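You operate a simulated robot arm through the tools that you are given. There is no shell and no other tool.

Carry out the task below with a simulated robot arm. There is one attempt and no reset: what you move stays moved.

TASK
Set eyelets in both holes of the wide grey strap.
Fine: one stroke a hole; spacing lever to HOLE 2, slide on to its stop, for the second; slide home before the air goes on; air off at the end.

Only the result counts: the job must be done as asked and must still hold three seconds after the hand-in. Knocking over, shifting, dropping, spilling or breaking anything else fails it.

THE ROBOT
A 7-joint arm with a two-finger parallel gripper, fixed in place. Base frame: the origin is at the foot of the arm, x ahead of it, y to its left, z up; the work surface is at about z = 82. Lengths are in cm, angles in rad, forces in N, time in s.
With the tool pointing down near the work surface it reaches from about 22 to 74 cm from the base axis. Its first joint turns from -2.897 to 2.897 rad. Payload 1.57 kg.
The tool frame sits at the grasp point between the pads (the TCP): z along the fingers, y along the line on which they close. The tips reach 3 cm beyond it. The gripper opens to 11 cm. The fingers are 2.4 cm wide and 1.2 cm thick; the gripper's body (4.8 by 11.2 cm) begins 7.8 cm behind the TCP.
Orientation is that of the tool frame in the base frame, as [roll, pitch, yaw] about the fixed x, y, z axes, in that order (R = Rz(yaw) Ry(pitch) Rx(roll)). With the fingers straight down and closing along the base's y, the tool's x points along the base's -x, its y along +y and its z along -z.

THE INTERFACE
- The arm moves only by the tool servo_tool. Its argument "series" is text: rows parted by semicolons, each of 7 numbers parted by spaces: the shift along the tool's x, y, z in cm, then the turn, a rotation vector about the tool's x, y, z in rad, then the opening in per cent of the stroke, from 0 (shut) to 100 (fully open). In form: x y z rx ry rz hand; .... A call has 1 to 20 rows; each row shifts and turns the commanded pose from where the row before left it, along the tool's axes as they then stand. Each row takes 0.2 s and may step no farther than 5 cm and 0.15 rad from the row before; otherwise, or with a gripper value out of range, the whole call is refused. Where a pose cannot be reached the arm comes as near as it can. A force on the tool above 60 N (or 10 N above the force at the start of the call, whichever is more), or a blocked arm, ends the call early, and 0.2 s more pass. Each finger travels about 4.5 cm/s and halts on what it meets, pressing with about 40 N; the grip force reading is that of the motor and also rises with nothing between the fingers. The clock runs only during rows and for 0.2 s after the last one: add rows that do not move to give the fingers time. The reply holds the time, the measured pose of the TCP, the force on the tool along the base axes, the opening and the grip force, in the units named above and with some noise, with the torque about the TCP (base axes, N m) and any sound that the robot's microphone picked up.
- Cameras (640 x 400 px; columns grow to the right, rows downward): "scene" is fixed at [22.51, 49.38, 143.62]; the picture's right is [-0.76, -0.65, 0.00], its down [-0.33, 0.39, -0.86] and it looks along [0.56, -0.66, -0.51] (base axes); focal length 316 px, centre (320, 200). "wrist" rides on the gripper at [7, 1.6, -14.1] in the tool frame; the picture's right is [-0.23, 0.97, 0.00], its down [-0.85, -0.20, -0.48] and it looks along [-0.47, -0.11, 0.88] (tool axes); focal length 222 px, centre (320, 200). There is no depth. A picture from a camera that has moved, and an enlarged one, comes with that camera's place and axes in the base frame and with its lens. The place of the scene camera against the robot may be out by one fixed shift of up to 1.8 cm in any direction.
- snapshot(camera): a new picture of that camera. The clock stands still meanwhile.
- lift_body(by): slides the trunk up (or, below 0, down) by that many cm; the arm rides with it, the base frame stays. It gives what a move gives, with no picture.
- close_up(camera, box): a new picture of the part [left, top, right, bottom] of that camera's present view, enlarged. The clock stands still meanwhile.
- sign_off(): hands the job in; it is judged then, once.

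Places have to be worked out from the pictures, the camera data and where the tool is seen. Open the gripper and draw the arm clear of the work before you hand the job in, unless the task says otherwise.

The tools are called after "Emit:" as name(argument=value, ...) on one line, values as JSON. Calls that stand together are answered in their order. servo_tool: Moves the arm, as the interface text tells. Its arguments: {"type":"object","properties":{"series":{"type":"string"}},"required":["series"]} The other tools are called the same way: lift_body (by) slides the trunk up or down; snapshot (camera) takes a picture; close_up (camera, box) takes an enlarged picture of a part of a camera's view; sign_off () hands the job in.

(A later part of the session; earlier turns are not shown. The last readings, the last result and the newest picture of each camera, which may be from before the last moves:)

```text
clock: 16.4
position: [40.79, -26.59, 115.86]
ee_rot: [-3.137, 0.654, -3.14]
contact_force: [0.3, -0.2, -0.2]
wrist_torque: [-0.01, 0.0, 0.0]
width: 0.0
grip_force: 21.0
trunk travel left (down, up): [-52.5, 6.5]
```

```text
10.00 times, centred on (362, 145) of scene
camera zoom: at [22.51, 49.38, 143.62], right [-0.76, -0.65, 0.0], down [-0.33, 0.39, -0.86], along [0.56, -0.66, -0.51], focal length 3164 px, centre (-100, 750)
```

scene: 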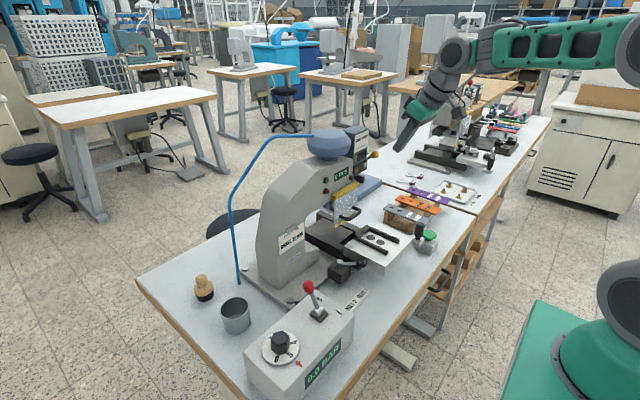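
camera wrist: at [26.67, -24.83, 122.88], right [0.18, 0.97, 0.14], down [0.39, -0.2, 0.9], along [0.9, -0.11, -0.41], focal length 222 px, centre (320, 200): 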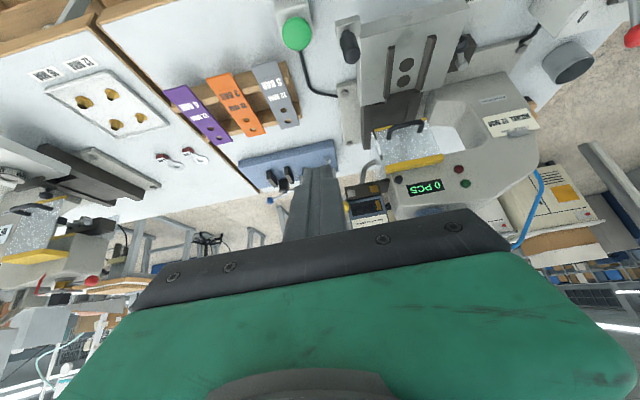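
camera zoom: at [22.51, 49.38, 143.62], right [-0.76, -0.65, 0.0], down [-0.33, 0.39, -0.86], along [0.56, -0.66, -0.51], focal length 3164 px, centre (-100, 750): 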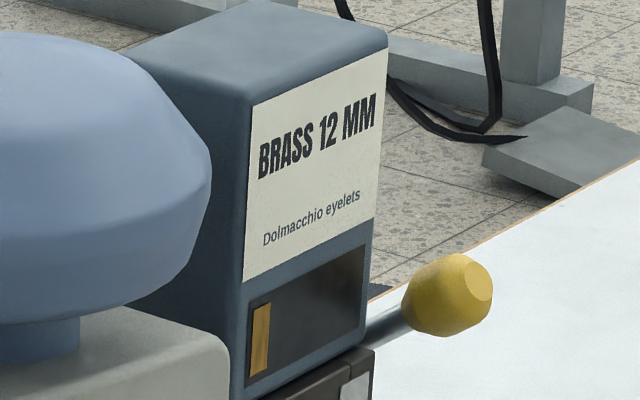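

I check the lower tray of the feeder and the press nose again after that pull.

Emit:
close_up(camera="scene", box=[336, 140, 400, 180])

Emit:
close_up(camera="scene", box=[310, 170, 390, 220])

Emit:
close_up(camera="wrist", box=[340, 160, 420, 230])

Emit:
close_up(camera="wrist", box=[340, 20, 500, 120])

```text
10.00 times, centred on (368, 160) of scene
camera zoom: at [22.51, 49.38, 143.62], right [-0.76, -0.65, 0.0], down [-0.33, 0.39, -0.86], along [0.56, -0.66, -0.51], focal length 3164 px, centre (-160, 600)
```

zoom: 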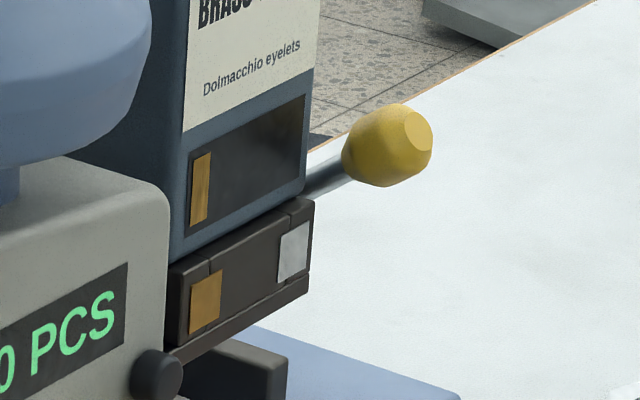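

```text
8.00 times, centred on (350, 195) of scene
camera zoom: at [22.51, 49.38, 143.62], right [-0.76, -0.65, 0.0], down [-0.33, 0.39, -0.86], along [0.56, -0.66, -0.51], focal length 2531 px, centre (80, 240)
```

zoom: 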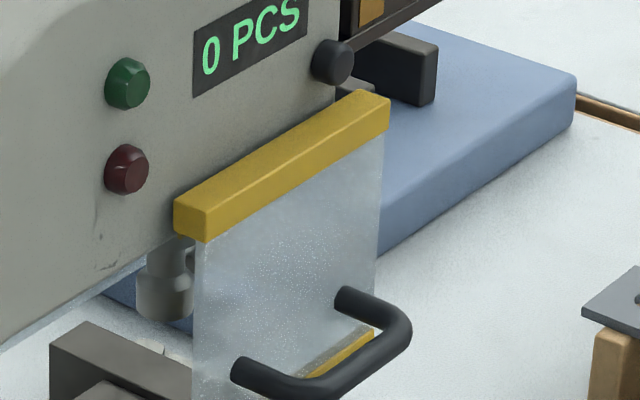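

```text
5.71 times, centred on (380, 195) of wrist
camera zoom: at [26.67, -24.83, 122.88], right [0.18, 0.97, 0.14], down [0.39, -0.2, 0.9], along [0.9, -0.11, -0.41], focal length 1269 px, centre (-23, 229)
```

zoom: 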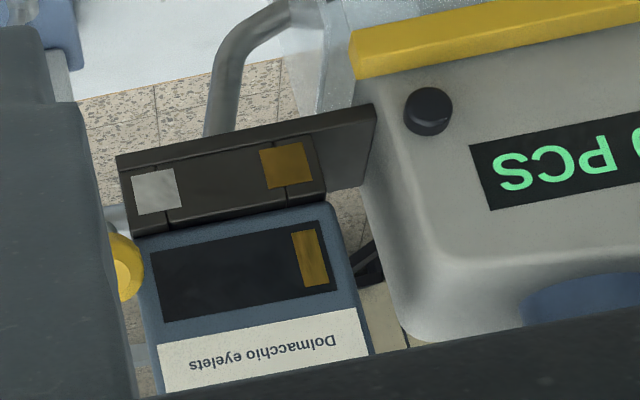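

```text
4.00 times, centred on (420, 70) of wrist
camera zoom: at [26.67, -24.83, 122.88], right [0.18, 0.97, 0.14], down [0.39, -0.2, 0.9], along [0.9, -0.11, -0.41], focal length 888 px, centre (-80, 720)
```

zoom: 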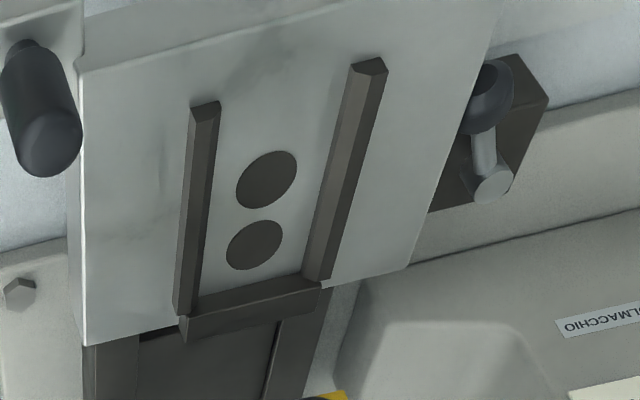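

Nothing changed on the feeder. I search the rest of the benches for anything marked nickel and check the tray, tags and other station.

Emit:
close_up(camera="scene", box=[400, 160, 500, 222])

Emit:
close_up(camera="scene", box=[400, 110, 560, 210])

Emit:
close_up(camera="scene", box=[390, 200, 520, 300])

Emit:
close_up(camera="wrist", box=[0, 40, 240, 190])

Emit:
close_up(camera="wrist", box=[0, 140, 150, 260])

Emit:
close_up(camera="wrist", box=[140, 60, 320, 172])

Emit:
close_up(camera="wrist", box=[400, 120, 640, 270])

```text
6.40 times, centred on (450, 191) of scene
camera zoom: at [22.51, 49.38, 143.62], right [-0.76, -0.65, 0.0], down [-0.33, 0.39, -0.86], along [0.56, -0.66, -0.51], focal length 2025 px, centre (-512, 258)
```

zoom: 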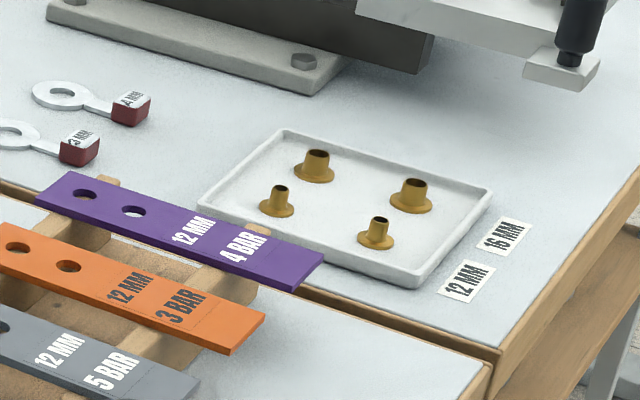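

```text
4.00 times, centred on (480, 160) of scene
camera zoom: at [22.51, 49.38, 143.62], right [-0.76, -0.65, 0.0], down [-0.33, 0.39, -0.86], along [0.56, -0.66, -0.51], focal length 1266 px, centre (-320, 360)
```

zoom: 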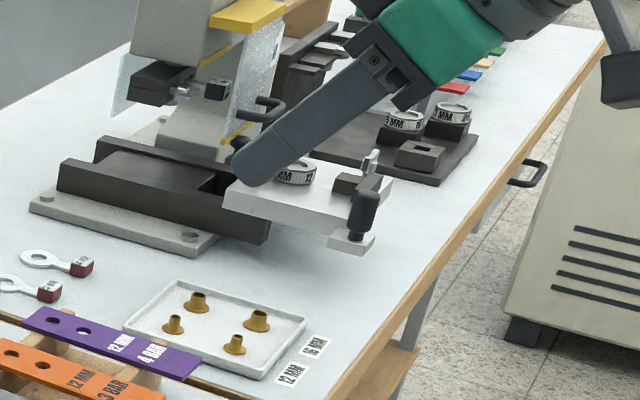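

```text
4.00 times, centred on (455, 250) of scene
camera zoom: at [22.51, 49.38, 143.62], right [-0.76, -0.65, 0.0], down [-0.33, 0.39, -0.86], along [0.56, -0.66, -0.51], focal length 1266 px, centre (-220, 0)
```

zoom: 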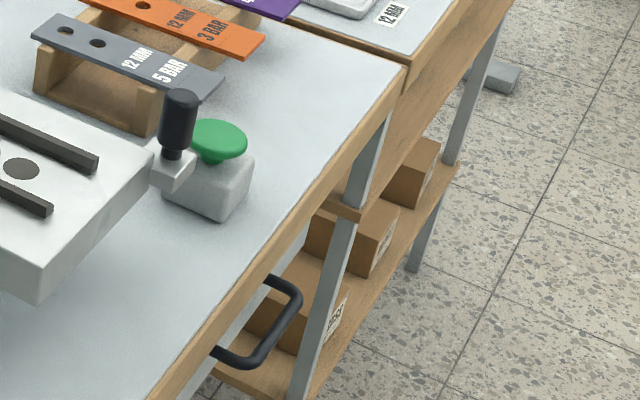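

```text
2.67 times, centred on (120, 115) of wrist
camera zoom: at [26.67, -24.83, 122.88], right [0.18, 0.97, 0.14], down [0.39, -0.2, 0.9], along [0.9, -0.11, -0.41], focal length 592 px, centre (853, 427)
```

zoom: 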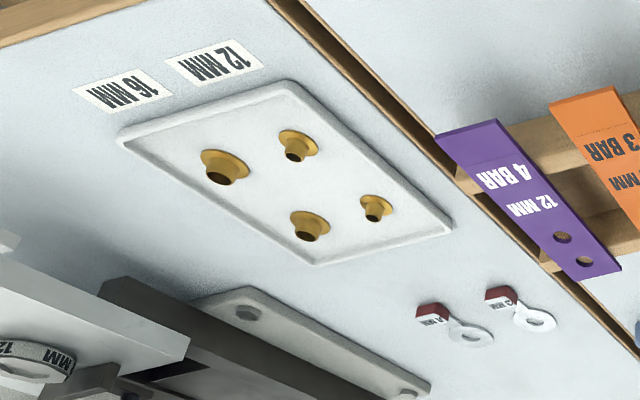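

```text
3.33 times, centred on (75, 200) of wrist
camera zoom: at [26.67, -24.83, 122.88], right [0.18, 0.97, 0.14], down [0.39, -0.2, 0.9], along [0.9, -0.11, -0.41], focal length 740 px, centre (1137, 200)
```

zoom: 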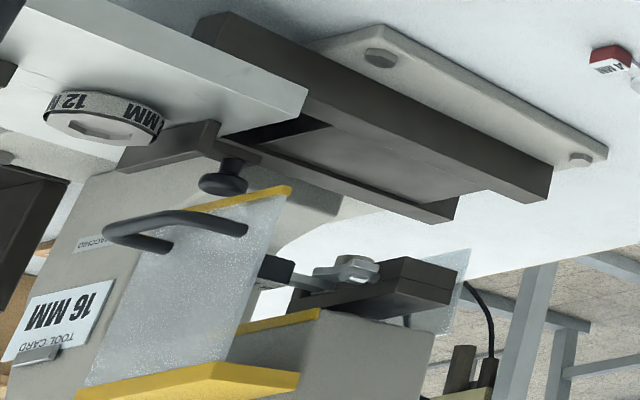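

```text
3.56 times, centred on (230, 116) of wrist
camera zoom: at [26.67, -24.83, 122.88], right [0.18, 0.97, 0.14], down [0.39, -0.2, 0.9], along [0.9, -0.11, -0.41], focal length 790 px, centre (640, 499)
```

zoom: 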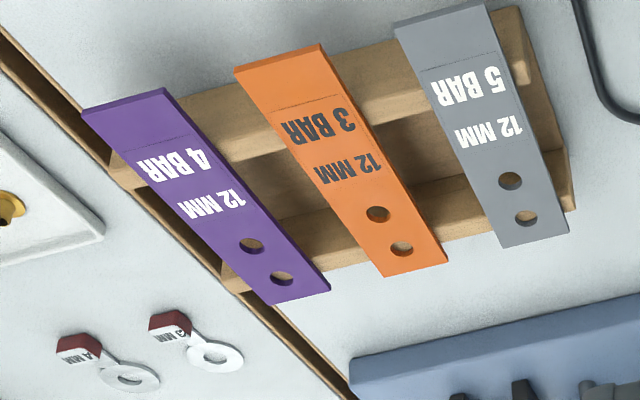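

```text
2.67 times, centred on (520, 195) of wrist
camera zoom: at [26.67, -24.83, 122.88], right [0.18, 0.97, 0.14], down [0.39, -0.2, 0.9], along [0.9, -0.11, -0.41], focal length 592 px, centre (-213, 213)
```

zoom: 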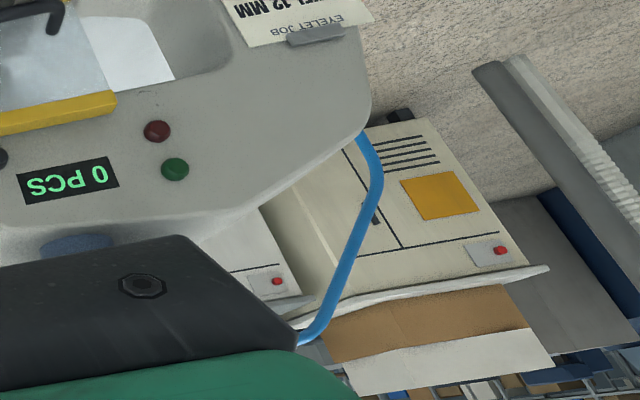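

No nickel magazine lies anywhere else; the two swatches on the feeder body and its lever remain the only means. I go round to the left side once more, lower and closer, to read the mechanism properly.

Emit:
servo_tool(series="-0.72 -3.13 3.02 0 0 0 0;-0.72 -3.13 3.02 0 0 0 0;-0.72 -3.13 3.02 0 0 0 0;0 0 0 -0.085 0 -0.111 0;0 0 0 -0.085 0 -0.111 0;0 0 0 -0.085 0 -0.111 0;0 0 0 -0.085 0 -0.111 0;0 0 0 -0.085 0 -0.111 0;0 0 0 -0.085 0 -0.111 0;0 0 0 0 0 0 0")

Emit:
snapshot(camera="wrist")

```text
clock: 18.6
position: [46.51, -33.11, 106.99]
ee_rot: [-3.14, 0.651, -2.3]
contact_force: [0.3, -0.3, -0.3]
wrist_torque: [0.02, 0.02, -0.07]
width: 0.0
grip_force: 21.0
out of reach, approached as far as the arm can: row 8, 9
trunk travel left (down, up): [-52.5, 6.5]
```

```text
taken
camera wrist: at [36.0, -42.39, 113.95], right [-0.6, 0.79, 0.14], down [0.41, 0.16, 0.9], along [0.68, 0.6, -0.42], focal length 222 px, centre (320, 200)
```

wrist: 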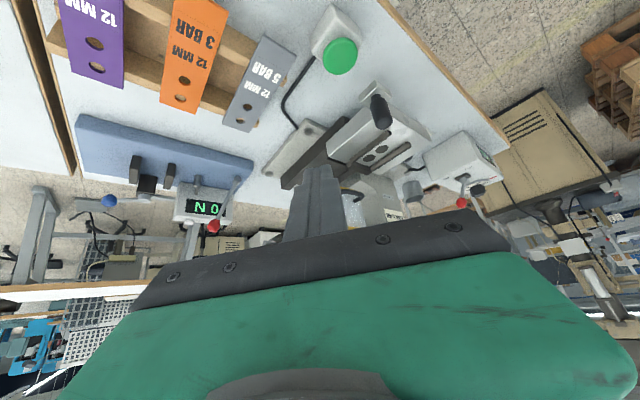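

The hand hides the feeder here. I undo the yaw, open the fingers and look at the feeder from straight in front, through the fingers.

Emit:
servo_tool(series="0 0 0 0.085 0 0.111 100;0 0 0 0.085 0 0.111 100;0 0 0 0.085 0 0.111 100;0 0 0 0.085 0 0.111 100;0 0 0 0.085 0 0.111 100;0 0 0 0.085 0 0.111 100;-2.65 2.4 0.2 0 0 0 100;-2.65 2.4 0.2 0 0 0 100;-2.65 2.4 0.2 0 0 0 100;-2.65 2.4 0.2 0 0 0 100;0 0 0 0 0 0 100")

Emit:
snapshot(camera="wrist")

```text
clock: 21.0
position: [55.73, -23.49, 112.82]
ee_rot: [-3.138, 0.653, -3.141]
contact_force: [-0.3, 0.7, 0.3]
wrist_torque: [0.0, -0.01, 0.01]
width: 10.99
grip_force: 0.1
trunk travel left (down, up): [-52.5, 6.5]
```

```text
taken
camera wrist: at [41.69, -21.74, 119.68], right [0.18, 0.97, 0.14], down [0.39, -0.2, 0.9], along [0.9, -0.11, -0.41], focal length 222 px, centre (320, 200)
```

wrist: 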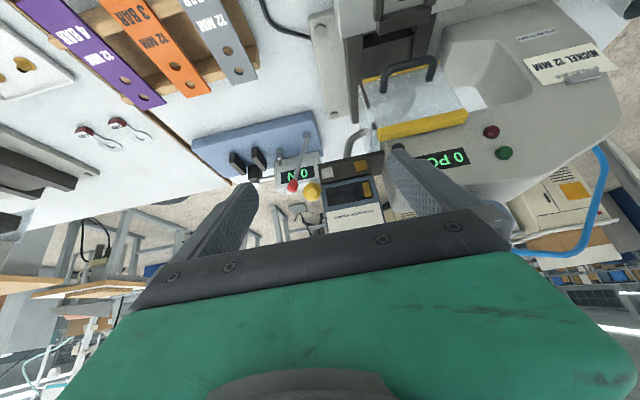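

The feeder now shows between the fingers; zooming in.

Emit:
close_up(camera="wrist", box=[296, 145, 392, 205])

Emit:
close_up(camera="wrist", box=[330, 60, 490, 160])

Emit:
close_up(camera="wrist", box=[270, 150, 340, 220])

Emit:
close_up(camera="wrist", box=[300, 0, 460, 100])

```text
6.67 times, centred on (344, 175) of wrist
camera zoom: at [41.69, -21.74, 119.68], right [0.18, 0.97, 0.14], down [0.39, -0.2, 0.9], along [0.9, -0.11, -0.41], focal length 1481 px, centre (160, 367)
```

zoom: 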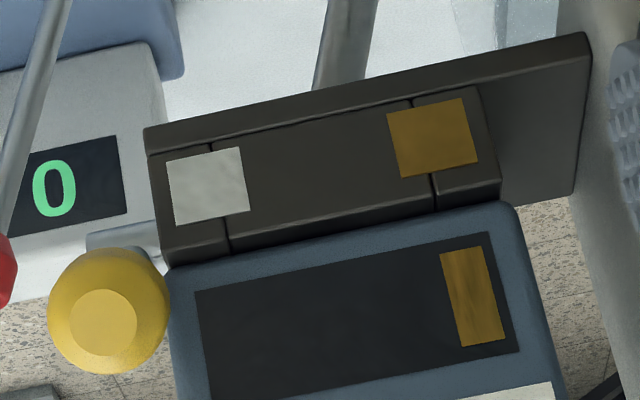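

```text
4.00 times, centred on (410, 110) of wrist
camera zoom: at [41.69, -21.74, 119.68], right [0.18, 0.97, 0.14], down [0.39, -0.2, 0.9], along [0.9, -0.11, -0.41], focal length 888 px, centre (-40, 560)
```

zoom: 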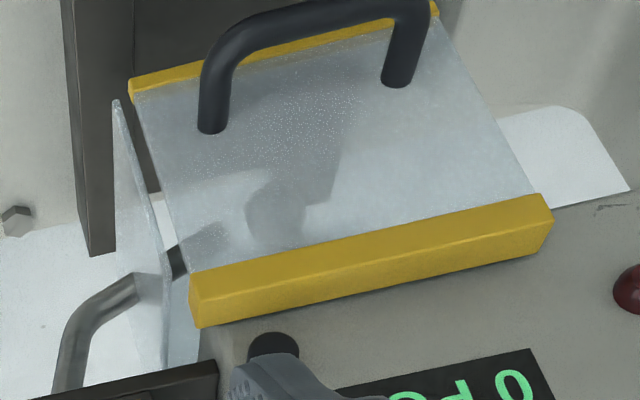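

```text
5.71 times, centred on (305, 185) of wrist
camera zoom: at [41.69, -21.74, 119.68], right [0.18, 0.97, 0.14], down [0.39, -0.2, 0.9], along [0.9, -0.11, -0.41], focal length 1269 px, centre (406, 286)
```

zoom: 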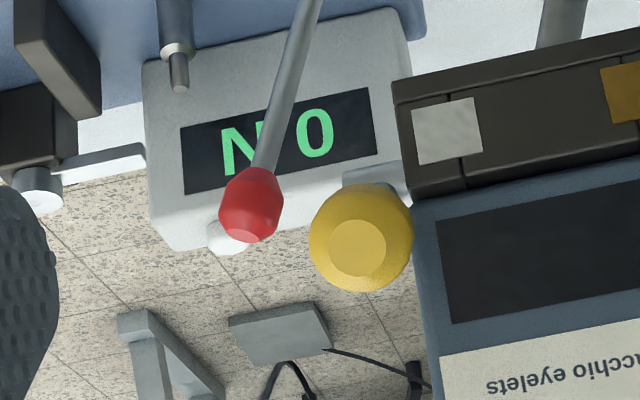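

```text
4.00 times, centred on (380, 50) of wrist
camera zoom: at [41.69, -21.74, 119.68], right [0.18, 0.97, 0.14], down [0.39, -0.2, 0.9], along [0.9, -0.11, -0.41], focal length 888 px, centre (80, 800)
```

zoom: 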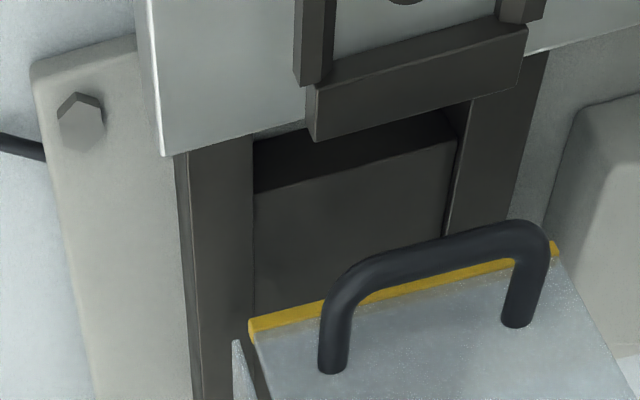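

Nothing is moving in the window. I close the fingers and pull the lever again, this time fully to its stop and holding it there while I watch the feeder.

Emit:
servo_tool(series="0 0 0 0 0 0 0;0 0 0 0 0 0 0;0 0 0 0 0 0 0;0 0 0 0 0 0 0;0 0 0 0 0 0 0;0 0 0 0 0 0 0;-2.78 -1.05 2.05 0 0 0 0;-2.78 -1.05 2.05 0 0 0 0;1.47 0 1.27 0 0 0 0;1.105 0 0.793 0 0 0 0;1.105 0 0.793 0 0 0 0;0.446 0 0.917 0 0 0 0;0.446 0 0.917 0 0 0 0;0 0 0 0 0 0 0")

Emit:
close_up(camera="wrist", box=[270, 90, 430, 190])

Emit:
close_up(camera="scene", box=[330, 125, 410, 175])

```text
clock: 23.8
position: [60.44, -25.66, 105.68]
ee_rot: [3.13, 0.626, 3.127]
contact_force: [-51.5, -3.2, 0.4]
wrist_torque: [0.5, 0.85, -0.12]
width: 0.03
grip_force: 21.3
trunk travel left (down, up): [-52.5, 6.5]
stopped in row 13: the force on the tool passed its limit at 63 N (the readings are from after the stop); the commanded pose is now the measured one
```

```text
4.00 times, centred on (350, 140) of wrist
camera zoom: at [46.58, -23.9, 113.2], right [0.19, 0.97, 0.14], down [0.41, -0.21, 0.89], along [0.89, -0.11, -0.44], focal length 888 px, centre (200, 440)
```

zoom: 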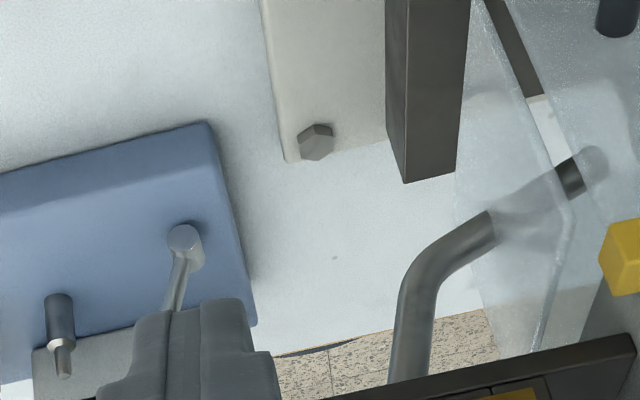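

```text
8.00 times, centred on (370, 150) of scene
camera zoom: at [22.51, 49.38, 143.62], right [-0.76, -0.65, 0.0], down [-0.33, 0.39, -0.86], along [0.56, -0.66, -0.51], focal length 2531 px, centre (-80, 600)
```

zoom: 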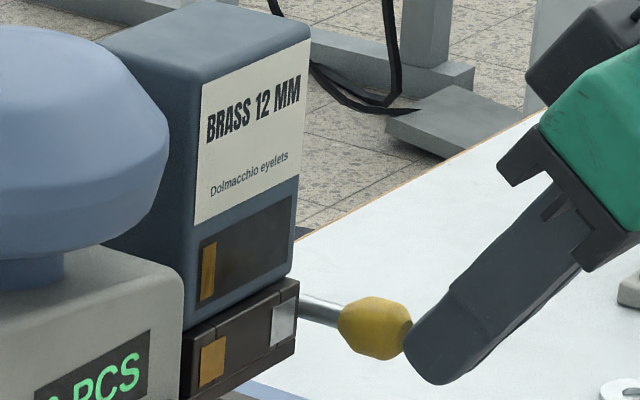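

The tips slipped in front of the ball and pushed along the rod. I back straight off.

Emit:
servo_tool(series="0.5 0 -1.5 0 0 0 0;-1 0 -3 0 0 0 0;0 0 0 0 0 0 0")

Emit:
snapshot(camera="wrist")

Emit:
close_up(camera="scene", box=[330, 120, 410, 170])

```text
clock: 24.6
position: [58.99, -25.49, 110.42]
ee_rot: [3.14, 0.641, 3.138]
contact_force: [0.5, 0.1, 0.4]
wrist_torque: [0.04, 0.0, -0.04]
width: 0.0
grip_force: 21.1
trunk travel left (down, up): [-52.5, 6.5]
```

```text
taken
camera wrist: at [44.97, -23.71, 117.53], right [0.18, 0.97, 0.14], down [0.4, -0.2, 0.89], along [0.9, -0.11, -0.43], focal length 222 px, centre (320, 200)
```

wrist: 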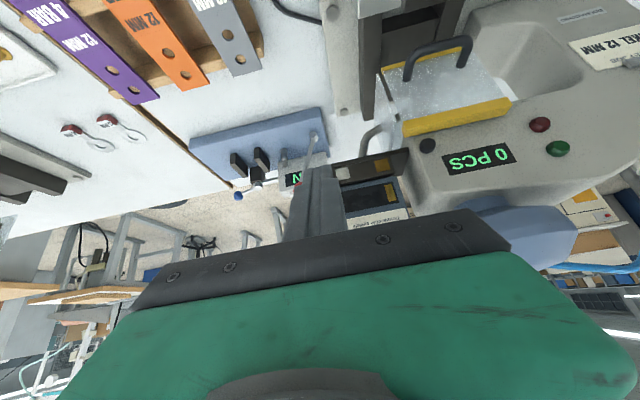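

```text
8.00 times, centred on (370, 145) of scene
camera zoom: at [22.51, 49.38, 143.62], right [-0.76, -0.65, 0.0], down [-0.33, 0.39, -0.86], along [0.56, -0.66, -0.51], focal length 2531 px, centre (-80, 640)
```

zoom: 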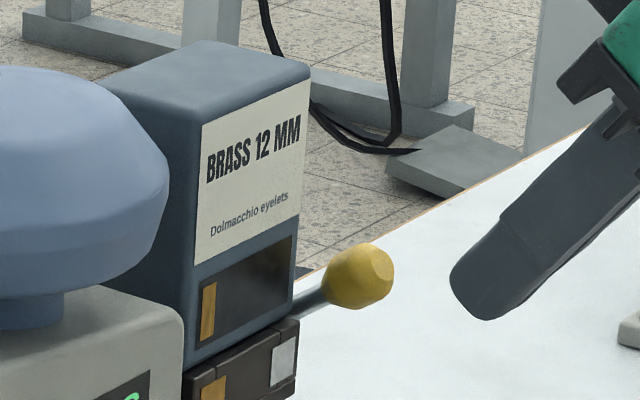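

The lever has risen again undamaged. I repeat the pull with a steeper tool so the tip face stays on top of the ball, and hold it at the stop.

Emit:
servo_tool(series="0 0 0 0 0.095 0 0;0 0 0 0 0.095 0 0;-2.4 -0.1 -0.68 0 0 0 0;-2.4 0 -0.68 0 0 0 0;0.37 0 2.37 0 0 0 0;1.19 0 1.31 0 0 0 0;1.01 0 1.4 0 0 0 0;0.47 0 1.437 0 0 0 0;0.2 0 0.6 0 0 0 0;0 0 0 0 0 0 0;0 0 0 0 0 0 0;0 0 0 0 0 0 0;0 0 0 0 0 0 0")

Emit:
close_up(camera="wrist", box=[270, 90, 430, 190])

Emit:
close_up(camera="scene", box=[330, 125, 410, 175])

```text
clock: 27.4
position: [62.92, -25.4, 106.4]
ee_rot: [-3.137, 0.459, -3.141]
contact_force: [-4.5, 1.1, 40.5]
wrist_torque: [-0.03, -0.13, 0.12]
width: 0.01
grip_force: 21.8
trunk travel left (down, up): [-52.5, 6.5]
```

```text
4.00 times, centred on (350, 140) of wrist
camera zoom: at [50.34, -23.66, 115.96], right [0.2, 0.97, 0.1], down [0.55, -0.2, 0.81], along [0.81, -0.11, -0.58], focal length 888 px, centre (200, 440)
```

zoom: 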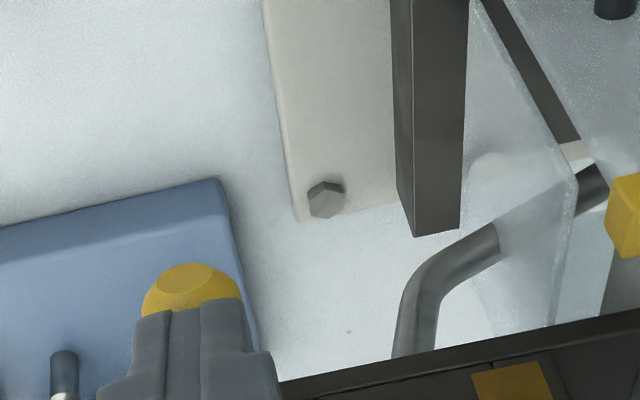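

```text
8.00 times, centred on (370, 150) of scene
camera zoom: at [22.51, 49.38, 143.62], right [-0.76, -0.65, 0.0], down [-0.33, 0.39, -0.86], along [0.56, -0.66, -0.51], focal length 2531 px, centre (-80, 600)
```

zoom: 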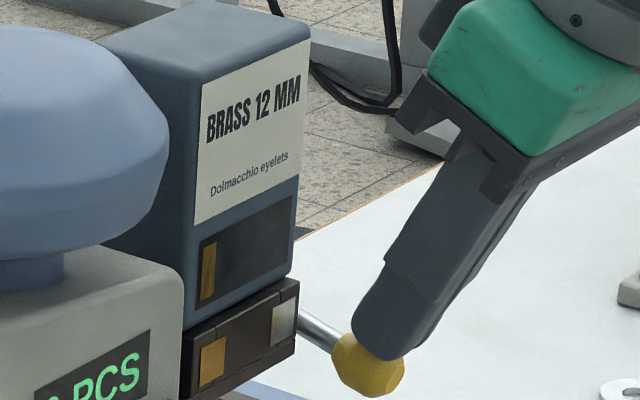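

Held a second at its stop with 40 N: no change and no sound, so the pull is not a selector by itself. I let the lever up and try gently whether it also swings upward/back from rest.

Emit:
servo_tool(series="-1.07 0 -3.37 0 0 0 0;-1.07 0 -3.37 0 0 0 0;4.3 0 -2 0 0 0 0;1.5 0 -1 0 -0.1 0 0;0 0 0 0 -0.1 0 0;0 0 0 0 0 0 0")

Emit:
snapshot(camera="wrist")

Emit:
close_up(camera="wrist", box=[290, 110, 410, 210])

```text
clock: 28.8
position: [55.43, -25.77, 112.91]
ee_rot: [3.137, 0.651, 3.137]
contact_force: [-0.2, -0.5, 0.2]
wrist_torque: [-0.04, -0.01, 0.0]
width: 0.01
grip_force: 20.9
trunk travel left (down, up): [-52.5, 6.5]
```

```text
taken
camera wrist: at [41.4, -23.96, 119.97], right [0.18, 0.97, 0.14], down [0.39, -0.2, 0.9], along [0.9, -0.11, -0.42], focal length 222 px, centre (320, 200)
```

wrist: 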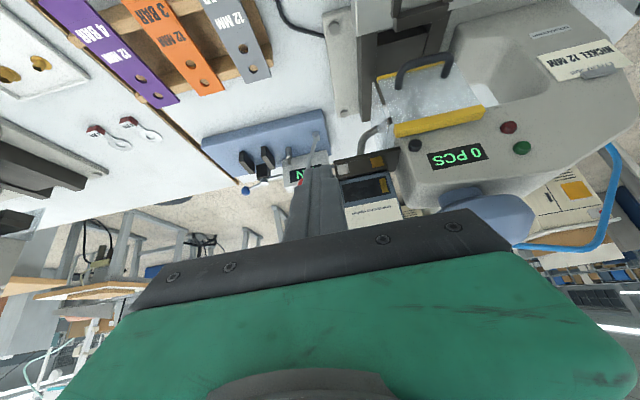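

```text
4.00 times, centred on (350, 160) of wrist
camera zoom: at [41.4, -23.96, 119.97], right [0.18, 0.97, 0.14], down [0.39, -0.2, 0.9], along [0.9, -0.11, -0.42], focal length 888 px, centre (200, 360)
```

zoom: 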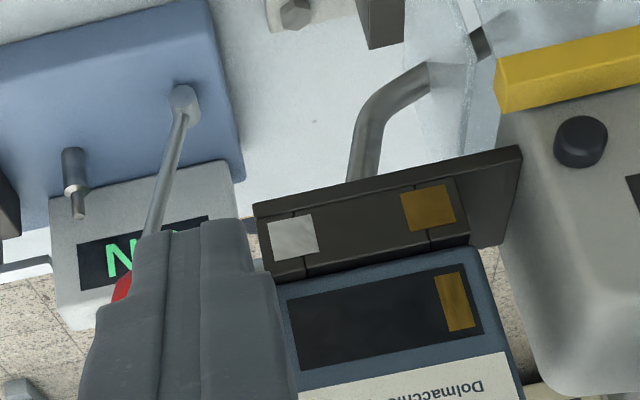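

Before forcing anything, I look at the feeder from above, in case there is a second magazine side or a control behind it.

Emit:
servo_tool(series="-2.1 -1 -2.8 0 0 0 0;-2.1 -1 -2.8 0 0 0 0;-2.1 -1 -2.8 0 0 0 0;-2.1 -1 -2.8 0 0 0 0;0 0 0 0 0.13 0 0;0 0 0 0 0.13 0 0;0 0 0 0 0.13 0 0;0 0 0 0 0.13 0 0;0 0 0 0 0.13 0 0;0 0 0 0 0 0 0")

Emit:
snapshot(camera="wrist")

```text
clock: 31.0
position: [44.1, -33.27, 119.23]
ee_rot: [3.139, 0.081, 3.139]
contact_force: [0.8, 0.0, -0.2]
wrist_torque: [0.0, 0.06, 0.02]
width: 0.0
grip_force: 20.9
out of reach, approached as far as the arm can: row 6, 7, 8, 9
trunk travel left (down, up): [-52.5, 6.5]
```

```text
taken
camera wrist: at [36.04, -31.64, 132.75], right [0.23, 0.97, 0.02], down [0.81, -0.2, 0.54], along [0.53, -0.11, -0.84], focal length 222 px, centre (320, 200)
```

wrist: 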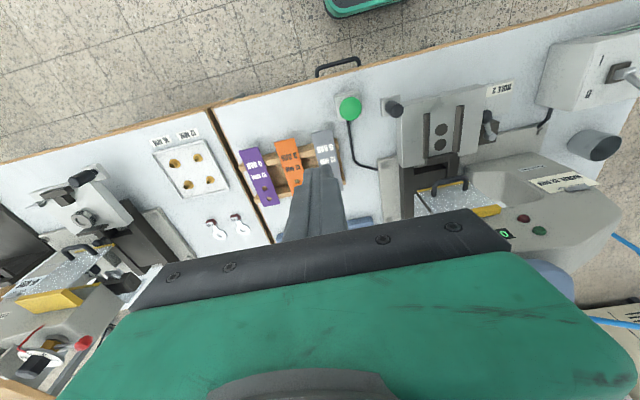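

High and far forward is out of reach, so I raise the trunk by 6 and then move forward for the view from above.

Emit:
lift_body(by=6)

Emit:
servo_tool(series="-4 0 0.3 0 0.04 0 0;-4 0 0 0 0.04 0 0;-3 1 0 0 0 0 0;0 0 0 0 0 0 0")

Emit:
snapshot(camera="wrist")

```text
clock: 32.0
position: [44.26, -33.32, 125.25]
ee_rot: [3.138, 0.081, 3.14]
contact_force: [0.0, 0.6, 0.8]
wrist_torque: [-0.01, 0.02, 0.0]
width: 0.0
grip_force: 21.0
trunk travel left (down, up): [-58.5, 0.5]
```

```text
clock: 33.0
position: [53.9, -32.14, 124.33]
ee_rot: [3.138, 0.001, -3.141]
contact_force: [-0.2, -0.5, -0.4]
wrist_torque: [-0.03, 0.05, 0.02]
width: 0.0
grip_force: 21.1
out of reach, approached as far as the arm can: row 1
trunk travel left (down, up): [-58.5, 0.5]
```

```text
taken
camera wrist: at [46.87, -30.46, 138.44], right [0.23, 0.97, 0.0], down [0.85, -0.2, 0.48], along [0.47, -0.1, -0.88], focal length 222 px, centre (320, 200)
```

wrist: 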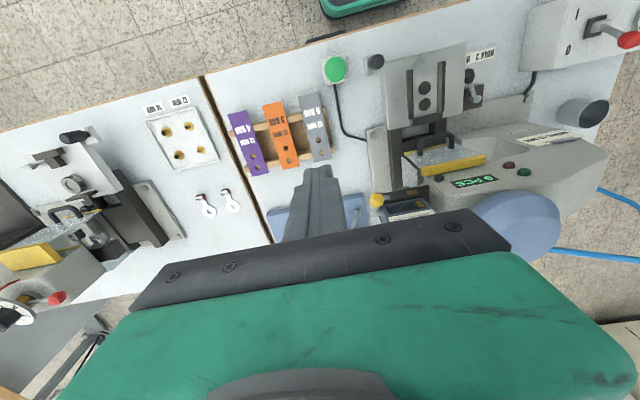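

Now a little farther forward so the feeder comes out from behind the hand.

Emit:
servo_tool(series="-4 0 0 0 0 0 0;-3 0 0 0 0 0 0;0 0 0 0 0 0 0")

Emit:
close_up(camera="wrist", box=[340, 150, 500, 240])

Emit:
snapshot(camera="wrist")

```text
clock: 33.8
position: [58.91, -31.73, 123.77]
ee_rot: [3.137, 0.0, -3.141]
contact_force: [0.6, -0.6, -0.6]
wrist_torque: [-0.02, 0.0, -0.05]
width: 0.0
grip_force: 21.3
out of reach, approached as far as the arm can: row 2
trunk travel left (down, up): [-58.5, 0.5]
```

```text
4.00 times, centred on (420, 195) of wrist
camera zoom: at [52.06, -30.05, 137.76], right [0.23, 0.97, 0.0], down [0.86, -0.2, 0.48], along [0.47, -0.1, -0.88], focal length 888 px, centre (-80, 220)
```

zoom: 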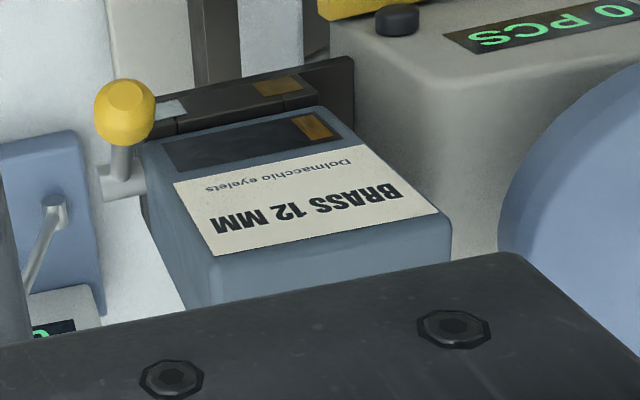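

```text
taken
camera wrist: at [52.06, -30.05, 137.76], right [0.23, 0.97, 0.0], down [0.86, -0.2, 0.48], along [0.47, -0.1, -0.88], focal length 222 px, centre (320, 200)
```

wrist: 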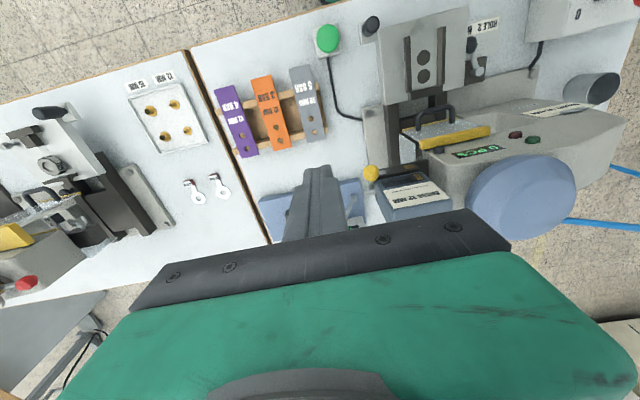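

Only one magazine box, one lever. Cheap test next: I bring the tips below and in front of the ball and press it gently upward, to see whether a second throw exists that way.

Emit:
servo_tool(series="4.5 2 0 0 0 0 0;4.4 2 0 0 0 0 0;0 2 4 0 0 0 0;0 0 4.5 0 0 0 0;0 0 3 0 0 0 0;0 0 0 0 -0.13 0 0;0 0 0 0 -0.13 0 0;0 0 0 0 -0.13 0 0;0 0 0 0 -0.13 0 0;0 0 0 0 -0.13 0 0;0 0 0 0 0 0 0")

Emit:
snapshot(camera="wrist")

```text
clock: 36.2
position: [49.88, -28.1, 112.76]
ee_rot: [-3.053, 0.489, -3.094]
contact_force: [0.1, 0.1, -0.1]
wrist_torque: [-0.03, 0.01, 0.02]
width: 0.0
grip_force: 21.7
out of reach, approached as far as the arm can: row 6, 7
trunk travel left (down, up): [-58.5, 0.5]
```

```text
taken
camera wrist: at [37.09, -25.74, 121.64], right [0.2, 0.98, 0.03], down [0.53, -0.13, 0.84], along [0.82, -0.15, -0.55], focal length 222 px, centre (320, 200)
```

wrist: 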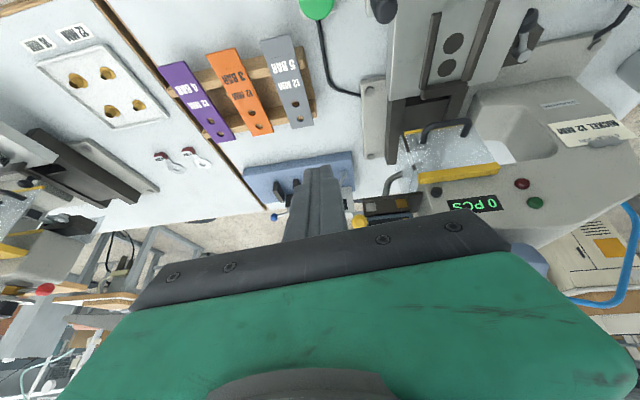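

The trunk-high pose bent the wrist into its limits. I put the tool upright again, lower the trunk back, and go on with the strap first; the feeder lever can be tried again once the press has air (before any stroke).

Emit:
servo_tool(series="1 0 0 -0.0886 0 0 100;0 0 0 0 0.125 0 100;0 0 0 0 0.125 0 100;0 0 0 0 0.125 0 100;0 0 0 0 0.114 0 100;0 0 0 0 0 0.0476 100;0 0 0 0 0 0 100")

Emit:
lift_body(by=-6)

Emit:
snapshot(camera="wrist")

```text
clock: 37.8
position: [48.94, -28.14, 112.19]
ee_rot: [-3.139, -0.001, 3.14]
contact_force: [0.2, -0.6, 1.5]
wrist_torque: [0.03, 0.03, 0.01]
width: 11.0
grip_force: 0.0
trunk travel left (down, up): [-58.5, 0.5]
```

```text
clock: 38.8
position: [49.08, -28.13, 106.21]
ee_rot: [-3.14, -0.003, 3.139]
contact_force: [0.9, 0.1, 0.6]
wrist_torque: [0.02, -0.01, 0.02]
width: 11.01
grip_force: 0.1
trunk travel left (down, up): [-52.5, 6.5]
```

```text
taken
camera wrist: at [42.08, -26.45, 120.27], right [0.23, 0.97, 0.0], down [0.86, -0.2, 0.48], along [0.46, -0.11, -0.88], focal length 222 px, centre (320, 200)
```

wrist: 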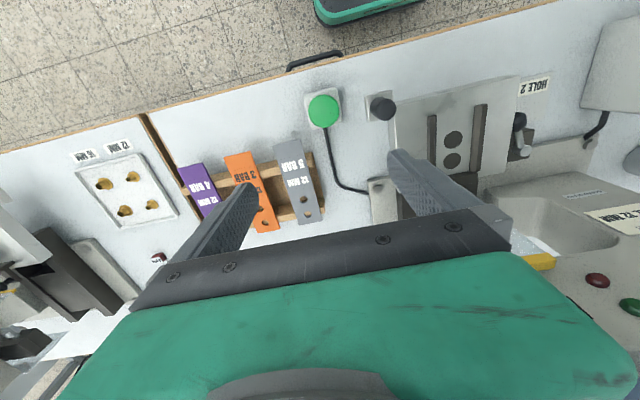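

Upright again. Zooming in on the grey strap in its rack and on the slide for measurements.

Emit:
close_up(camera="wrist", box=[240, 120, 360, 240])

Emit:
close_up(camera="wrist", box=[360, 70, 560, 195])

Emit:
close_up(camera="scene", box=[370, 190, 450, 240])

Emit:
close_up(camera="scene", box=[330, 215, 426, 275])

```text
3.33 times, centred on (300, 180) of wrist
camera zoom: at [42.08, -26.45, 120.27], right [0.23, 0.97, 0.0], down [0.86, -0.2, 0.48], along [0.46, -0.11, -0.88], focal length 740 px, centre (387, 267)
```

zoom: 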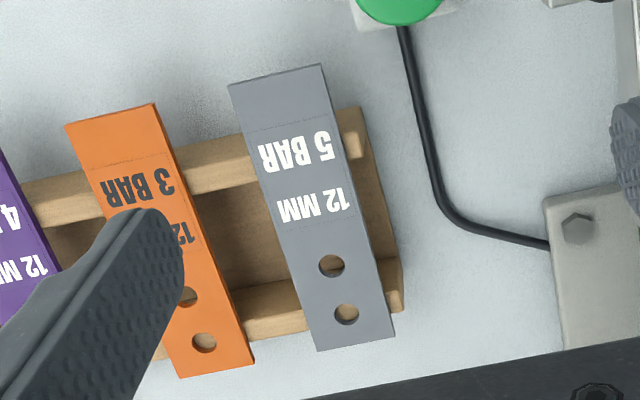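

```text
3.20 times, centred on (460, 132) of wrist
camera zoom: at [42.08, -26.45, 120.27], right [0.23, 0.97, 0.0], down [0.86, -0.2, 0.48], along [0.46, -0.11, -0.88], focal length 711 px, centre (-128, 416)
```

zoom: 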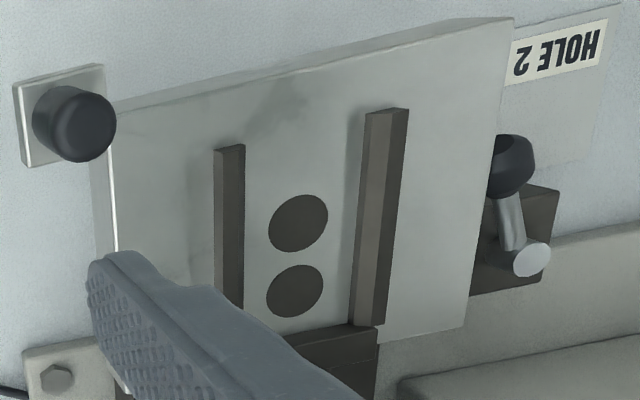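

```text
8.00 times, centred on (410, 215) of scene
camera zoom: at [22.51, 49.38, 143.62], right [-0.76, -0.65, 0.0], down [-0.33, 0.39, -0.86], along [0.56, -0.66, -0.51], focal length 2531 px, centre (-400, 80)
```

zoom: 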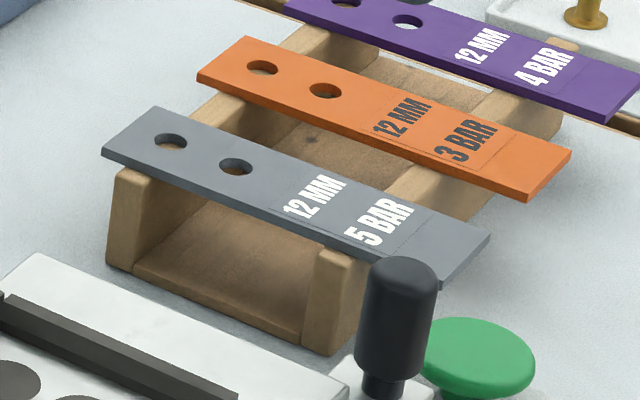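

```text
6.67 times, centred on (378, 245) of scene
camera zoom: at [22.51, 49.38, 143.62], right [-0.76, -0.65, 0.0], down [-0.33, 0.39, -0.86], along [0.56, -0.66, -0.51], focal length 2109 px, centre (-67, -100)
```

zoom: 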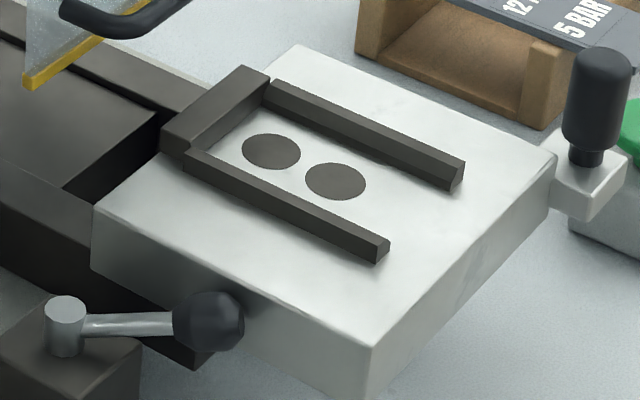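

Measured: strap top about z 88, from x 48.6 to 63.1, centred on y ≈ -33.1, about 4.2 wide, with its blank end overhanging the rack's front rail. The slide plate spans x 46.7–59.1, y -18.3…-4, stop at x≈57.8, so the blank end will overhang the plate too. I go above the blank end with about 6 cm opening.

Emit:
servo_tool(series="-0.7 -2.5 2 0 0 0 58;0 -2.5 2 0 0 0 58;0 0 2.5 0 0 0 58;0 0 2.5 0 0 0 58;0 0 0 0 0 0 58;0 0 0 0 0 0 58")

Emit:
snapshot(camera="wrist")

Emit:
close_up(camera="scene", box=[370, 180, 466, 240])

```text
clock: 40.2
position: [49.66, -33.14, 97.15]
ee_rot: [-3.139, 0.0, 3.137]
contact_force: [0.2, -0.6, 0.0]
wrist_torque: [0.03, 0.01, 0.02]
width: 6.39
grip_force: 0.0
trunk travel left (down, up): [-52.5, 6.5]
```

```text
taken
camera wrist: at [42.77, -31.37, 111.22], right [0.23, 0.97, 0.0], down [0.86, -0.2, 0.48], along [0.46, -0.11, -0.88], focal length 222 px, centre (320, 200)
```

wrist: 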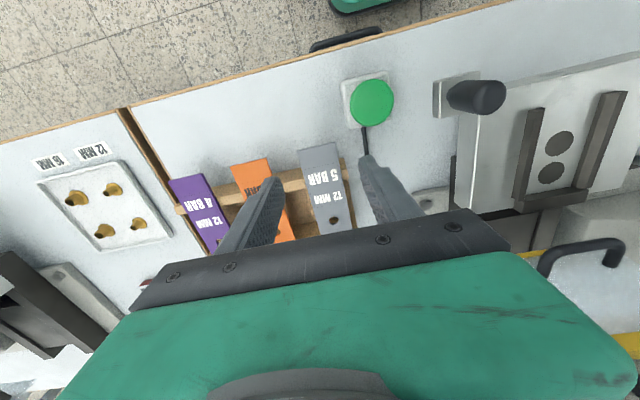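

```text
6.67 times, centred on (418, 210) of scene
camera zoom: at [22.51, 49.38, 143.62], right [-0.76, -0.65, 0.0], down [-0.33, 0.39, -0.86], along [0.56, -0.66, -0.51], focal length 2109 px, centre (-333, 133)
```

zoom: 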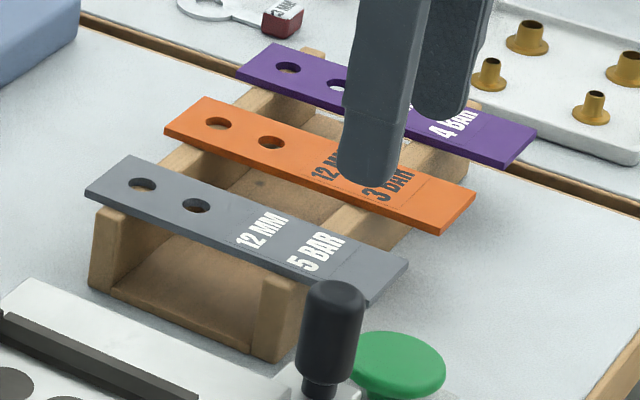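

I zoom in to check alignment of the fingers and the strap's blank end before descending.

Emit:
close_up(camera="wrist", box=[240, 110, 420, 235])

```text
3.20 times, centred on (330, 172) of wrist
camera zoom: at [42.77, -31.37, 111.22], right [0.23, 0.97, 0.0], down [0.86, -0.2, 0.48], along [0.46, -0.11, -0.88], focal length 711 px, centre (288, 288)
```

zoom: 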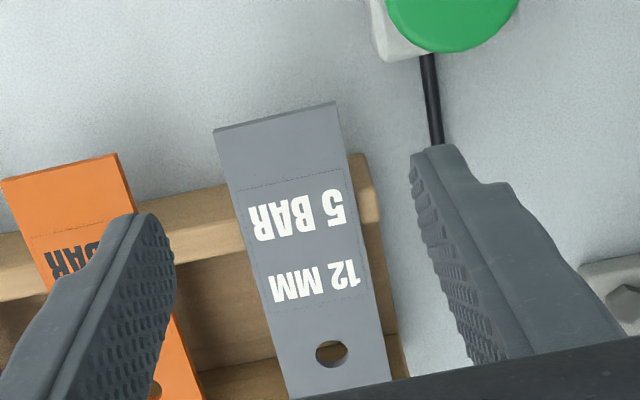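

Strap top is nearer z≈86.8, its end at x≈48.9, centre y≈-33.35. I centre on it and go down so the tips reach about 1.4 below the strap top, then close.

Emit:
servo_tool(series="0.15 -0.2 3 0 0 0 58;0 0 3 0 0 0 58;0 0 2.8 0 0 0 58;0 0 0 0 0 0 58")

Emit:
close_up(camera="wrist", box=[240, 110, 420, 235])

Emit:
close_up(camera="scene", box=[390, 180, 470, 240])

```text
clock: 41.2
position: [49.53, -33.23, 88.23]
ee_rot: [-3.14, -0.002, 3.139]
contact_force: [0.8, -0.1, 0.4]
wrist_torque: [0.01, -0.05, 0.0]
width: 6.37
grip_force: 0.0
trunk travel left (down, up): [-52.5, 6.5]
```

```text
3.20 times, centred on (330, 172) of wrist
camera zoom: at [42.66, -31.48, 102.29], right [0.23, 0.97, 0.0], down [0.86, -0.2, 0.48], along [0.46, -0.11, -0.88], focal length 711 px, centre (288, 288)
```

zoom: 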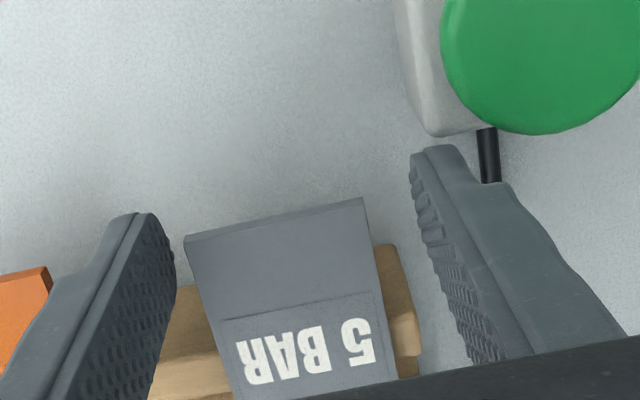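

```text
6.67 times, centred on (430, 210) of scene
camera zoom: at [22.51, 49.38, 143.62], right [-0.76, -0.65, 0.0], down [-0.33, 0.39, -0.86], along [0.56, -0.66, -0.51], focal length 2109 px, centre (-413, 133)
```

zoom: 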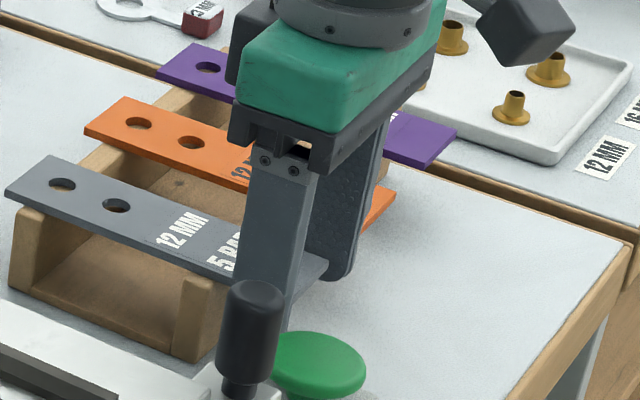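

Strap top z≈86.9, end x≈48.8, nicely between the fingers. I close on it.

Emit:
servo_tool(series="0 0 0 0 0 0 30;0 0 0 0 0 0 10;0 0 0 0 0 0 10;0 0 0 0 0 0 10;0 0 0 0 0 0 10")

Emit:
close_up(camera="wrist", box=[240, 110, 420, 235])

```text
clock: 42.4
position: [49.58, -33.35, 88.16]
ee_rot: [-3.14, 0.0, 3.138]
contact_force: [0.4, 0.6, 0.1]
wrist_torque: [0.01, 0.04, -0.01]
width: 4.26
grip_force: 39.8
trunk travel left (down, up): [-52.5, 6.5]
```

```text
3.20 times, centred on (330, 172) of wrist
camera zoom: at [42.64, -31.49, 102.31], right [0.23, 0.97, 0.0], down [0.86, -0.2, 0.48], along [0.46, -0.11, -0.88], focal length 711 px, centre (288, 288)
```

zoom: 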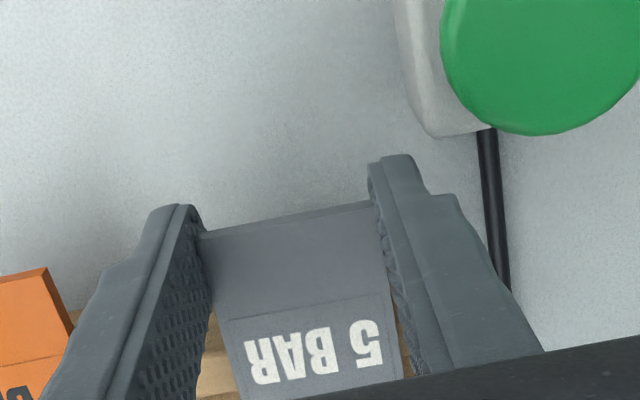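

Held: 4.26 wide at 40 N. I lift straight up, draw back in x, and carry it over towards the slide at height.

Emit:
servo_tool(series="0 0 -2 0 0 0 10;0 0 -4 0 0 0 10;0 0 -4.5 0 0 0 10;0 0 -4.5 0 0 0 10;3 0 0 0 0 0 10;2.6 3 0 0 0 0 10;0 4.5 0 0 0 0 10;0 4.5 0 0 0 0 10;0 4.5 0 0 0 0 10;0 4.5 0 0 0 0 10;0 1 0 0 0 0 10;0 0 0 0 0 0 10")

Emit:
snapshot(camera="wrist")

Emit:
snapshot(camera="scene")

```text
clock: 45.0
position: [44.01, -11.56, 103.17]
ee_rot: [-3.138, 0.0, 3.138]
contact_force: [-0.3, 0.0, -0.2]
wrist_torque: [-0.03, 0.04, -0.03]
width: 4.25
grip_force: 39.3
trunk travel left (down, up): [-52.5, 6.5]
```

```text
taken
camera wrist: at [37.02, -9.73, 117.32], right [0.23, 0.97, 0.0], down [0.86, -0.2, 0.48], along [0.46, -0.11, -0.88], focal length 222 px, centre (320, 200)
```

wrist: 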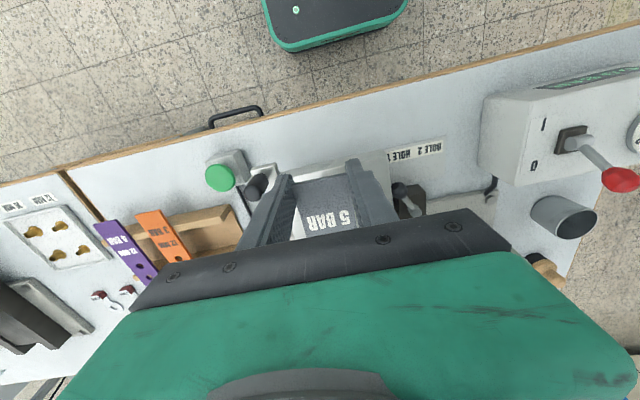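

```text
taken
```

scene: 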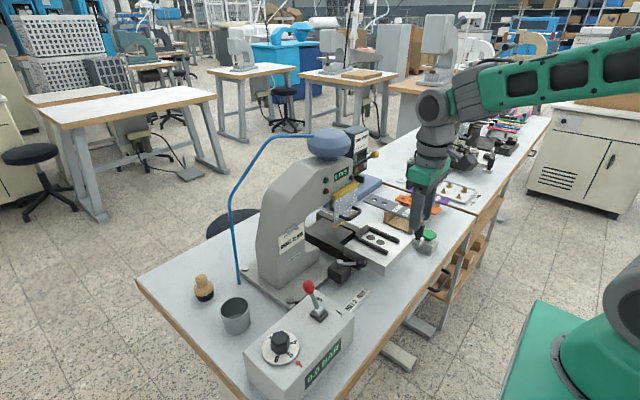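

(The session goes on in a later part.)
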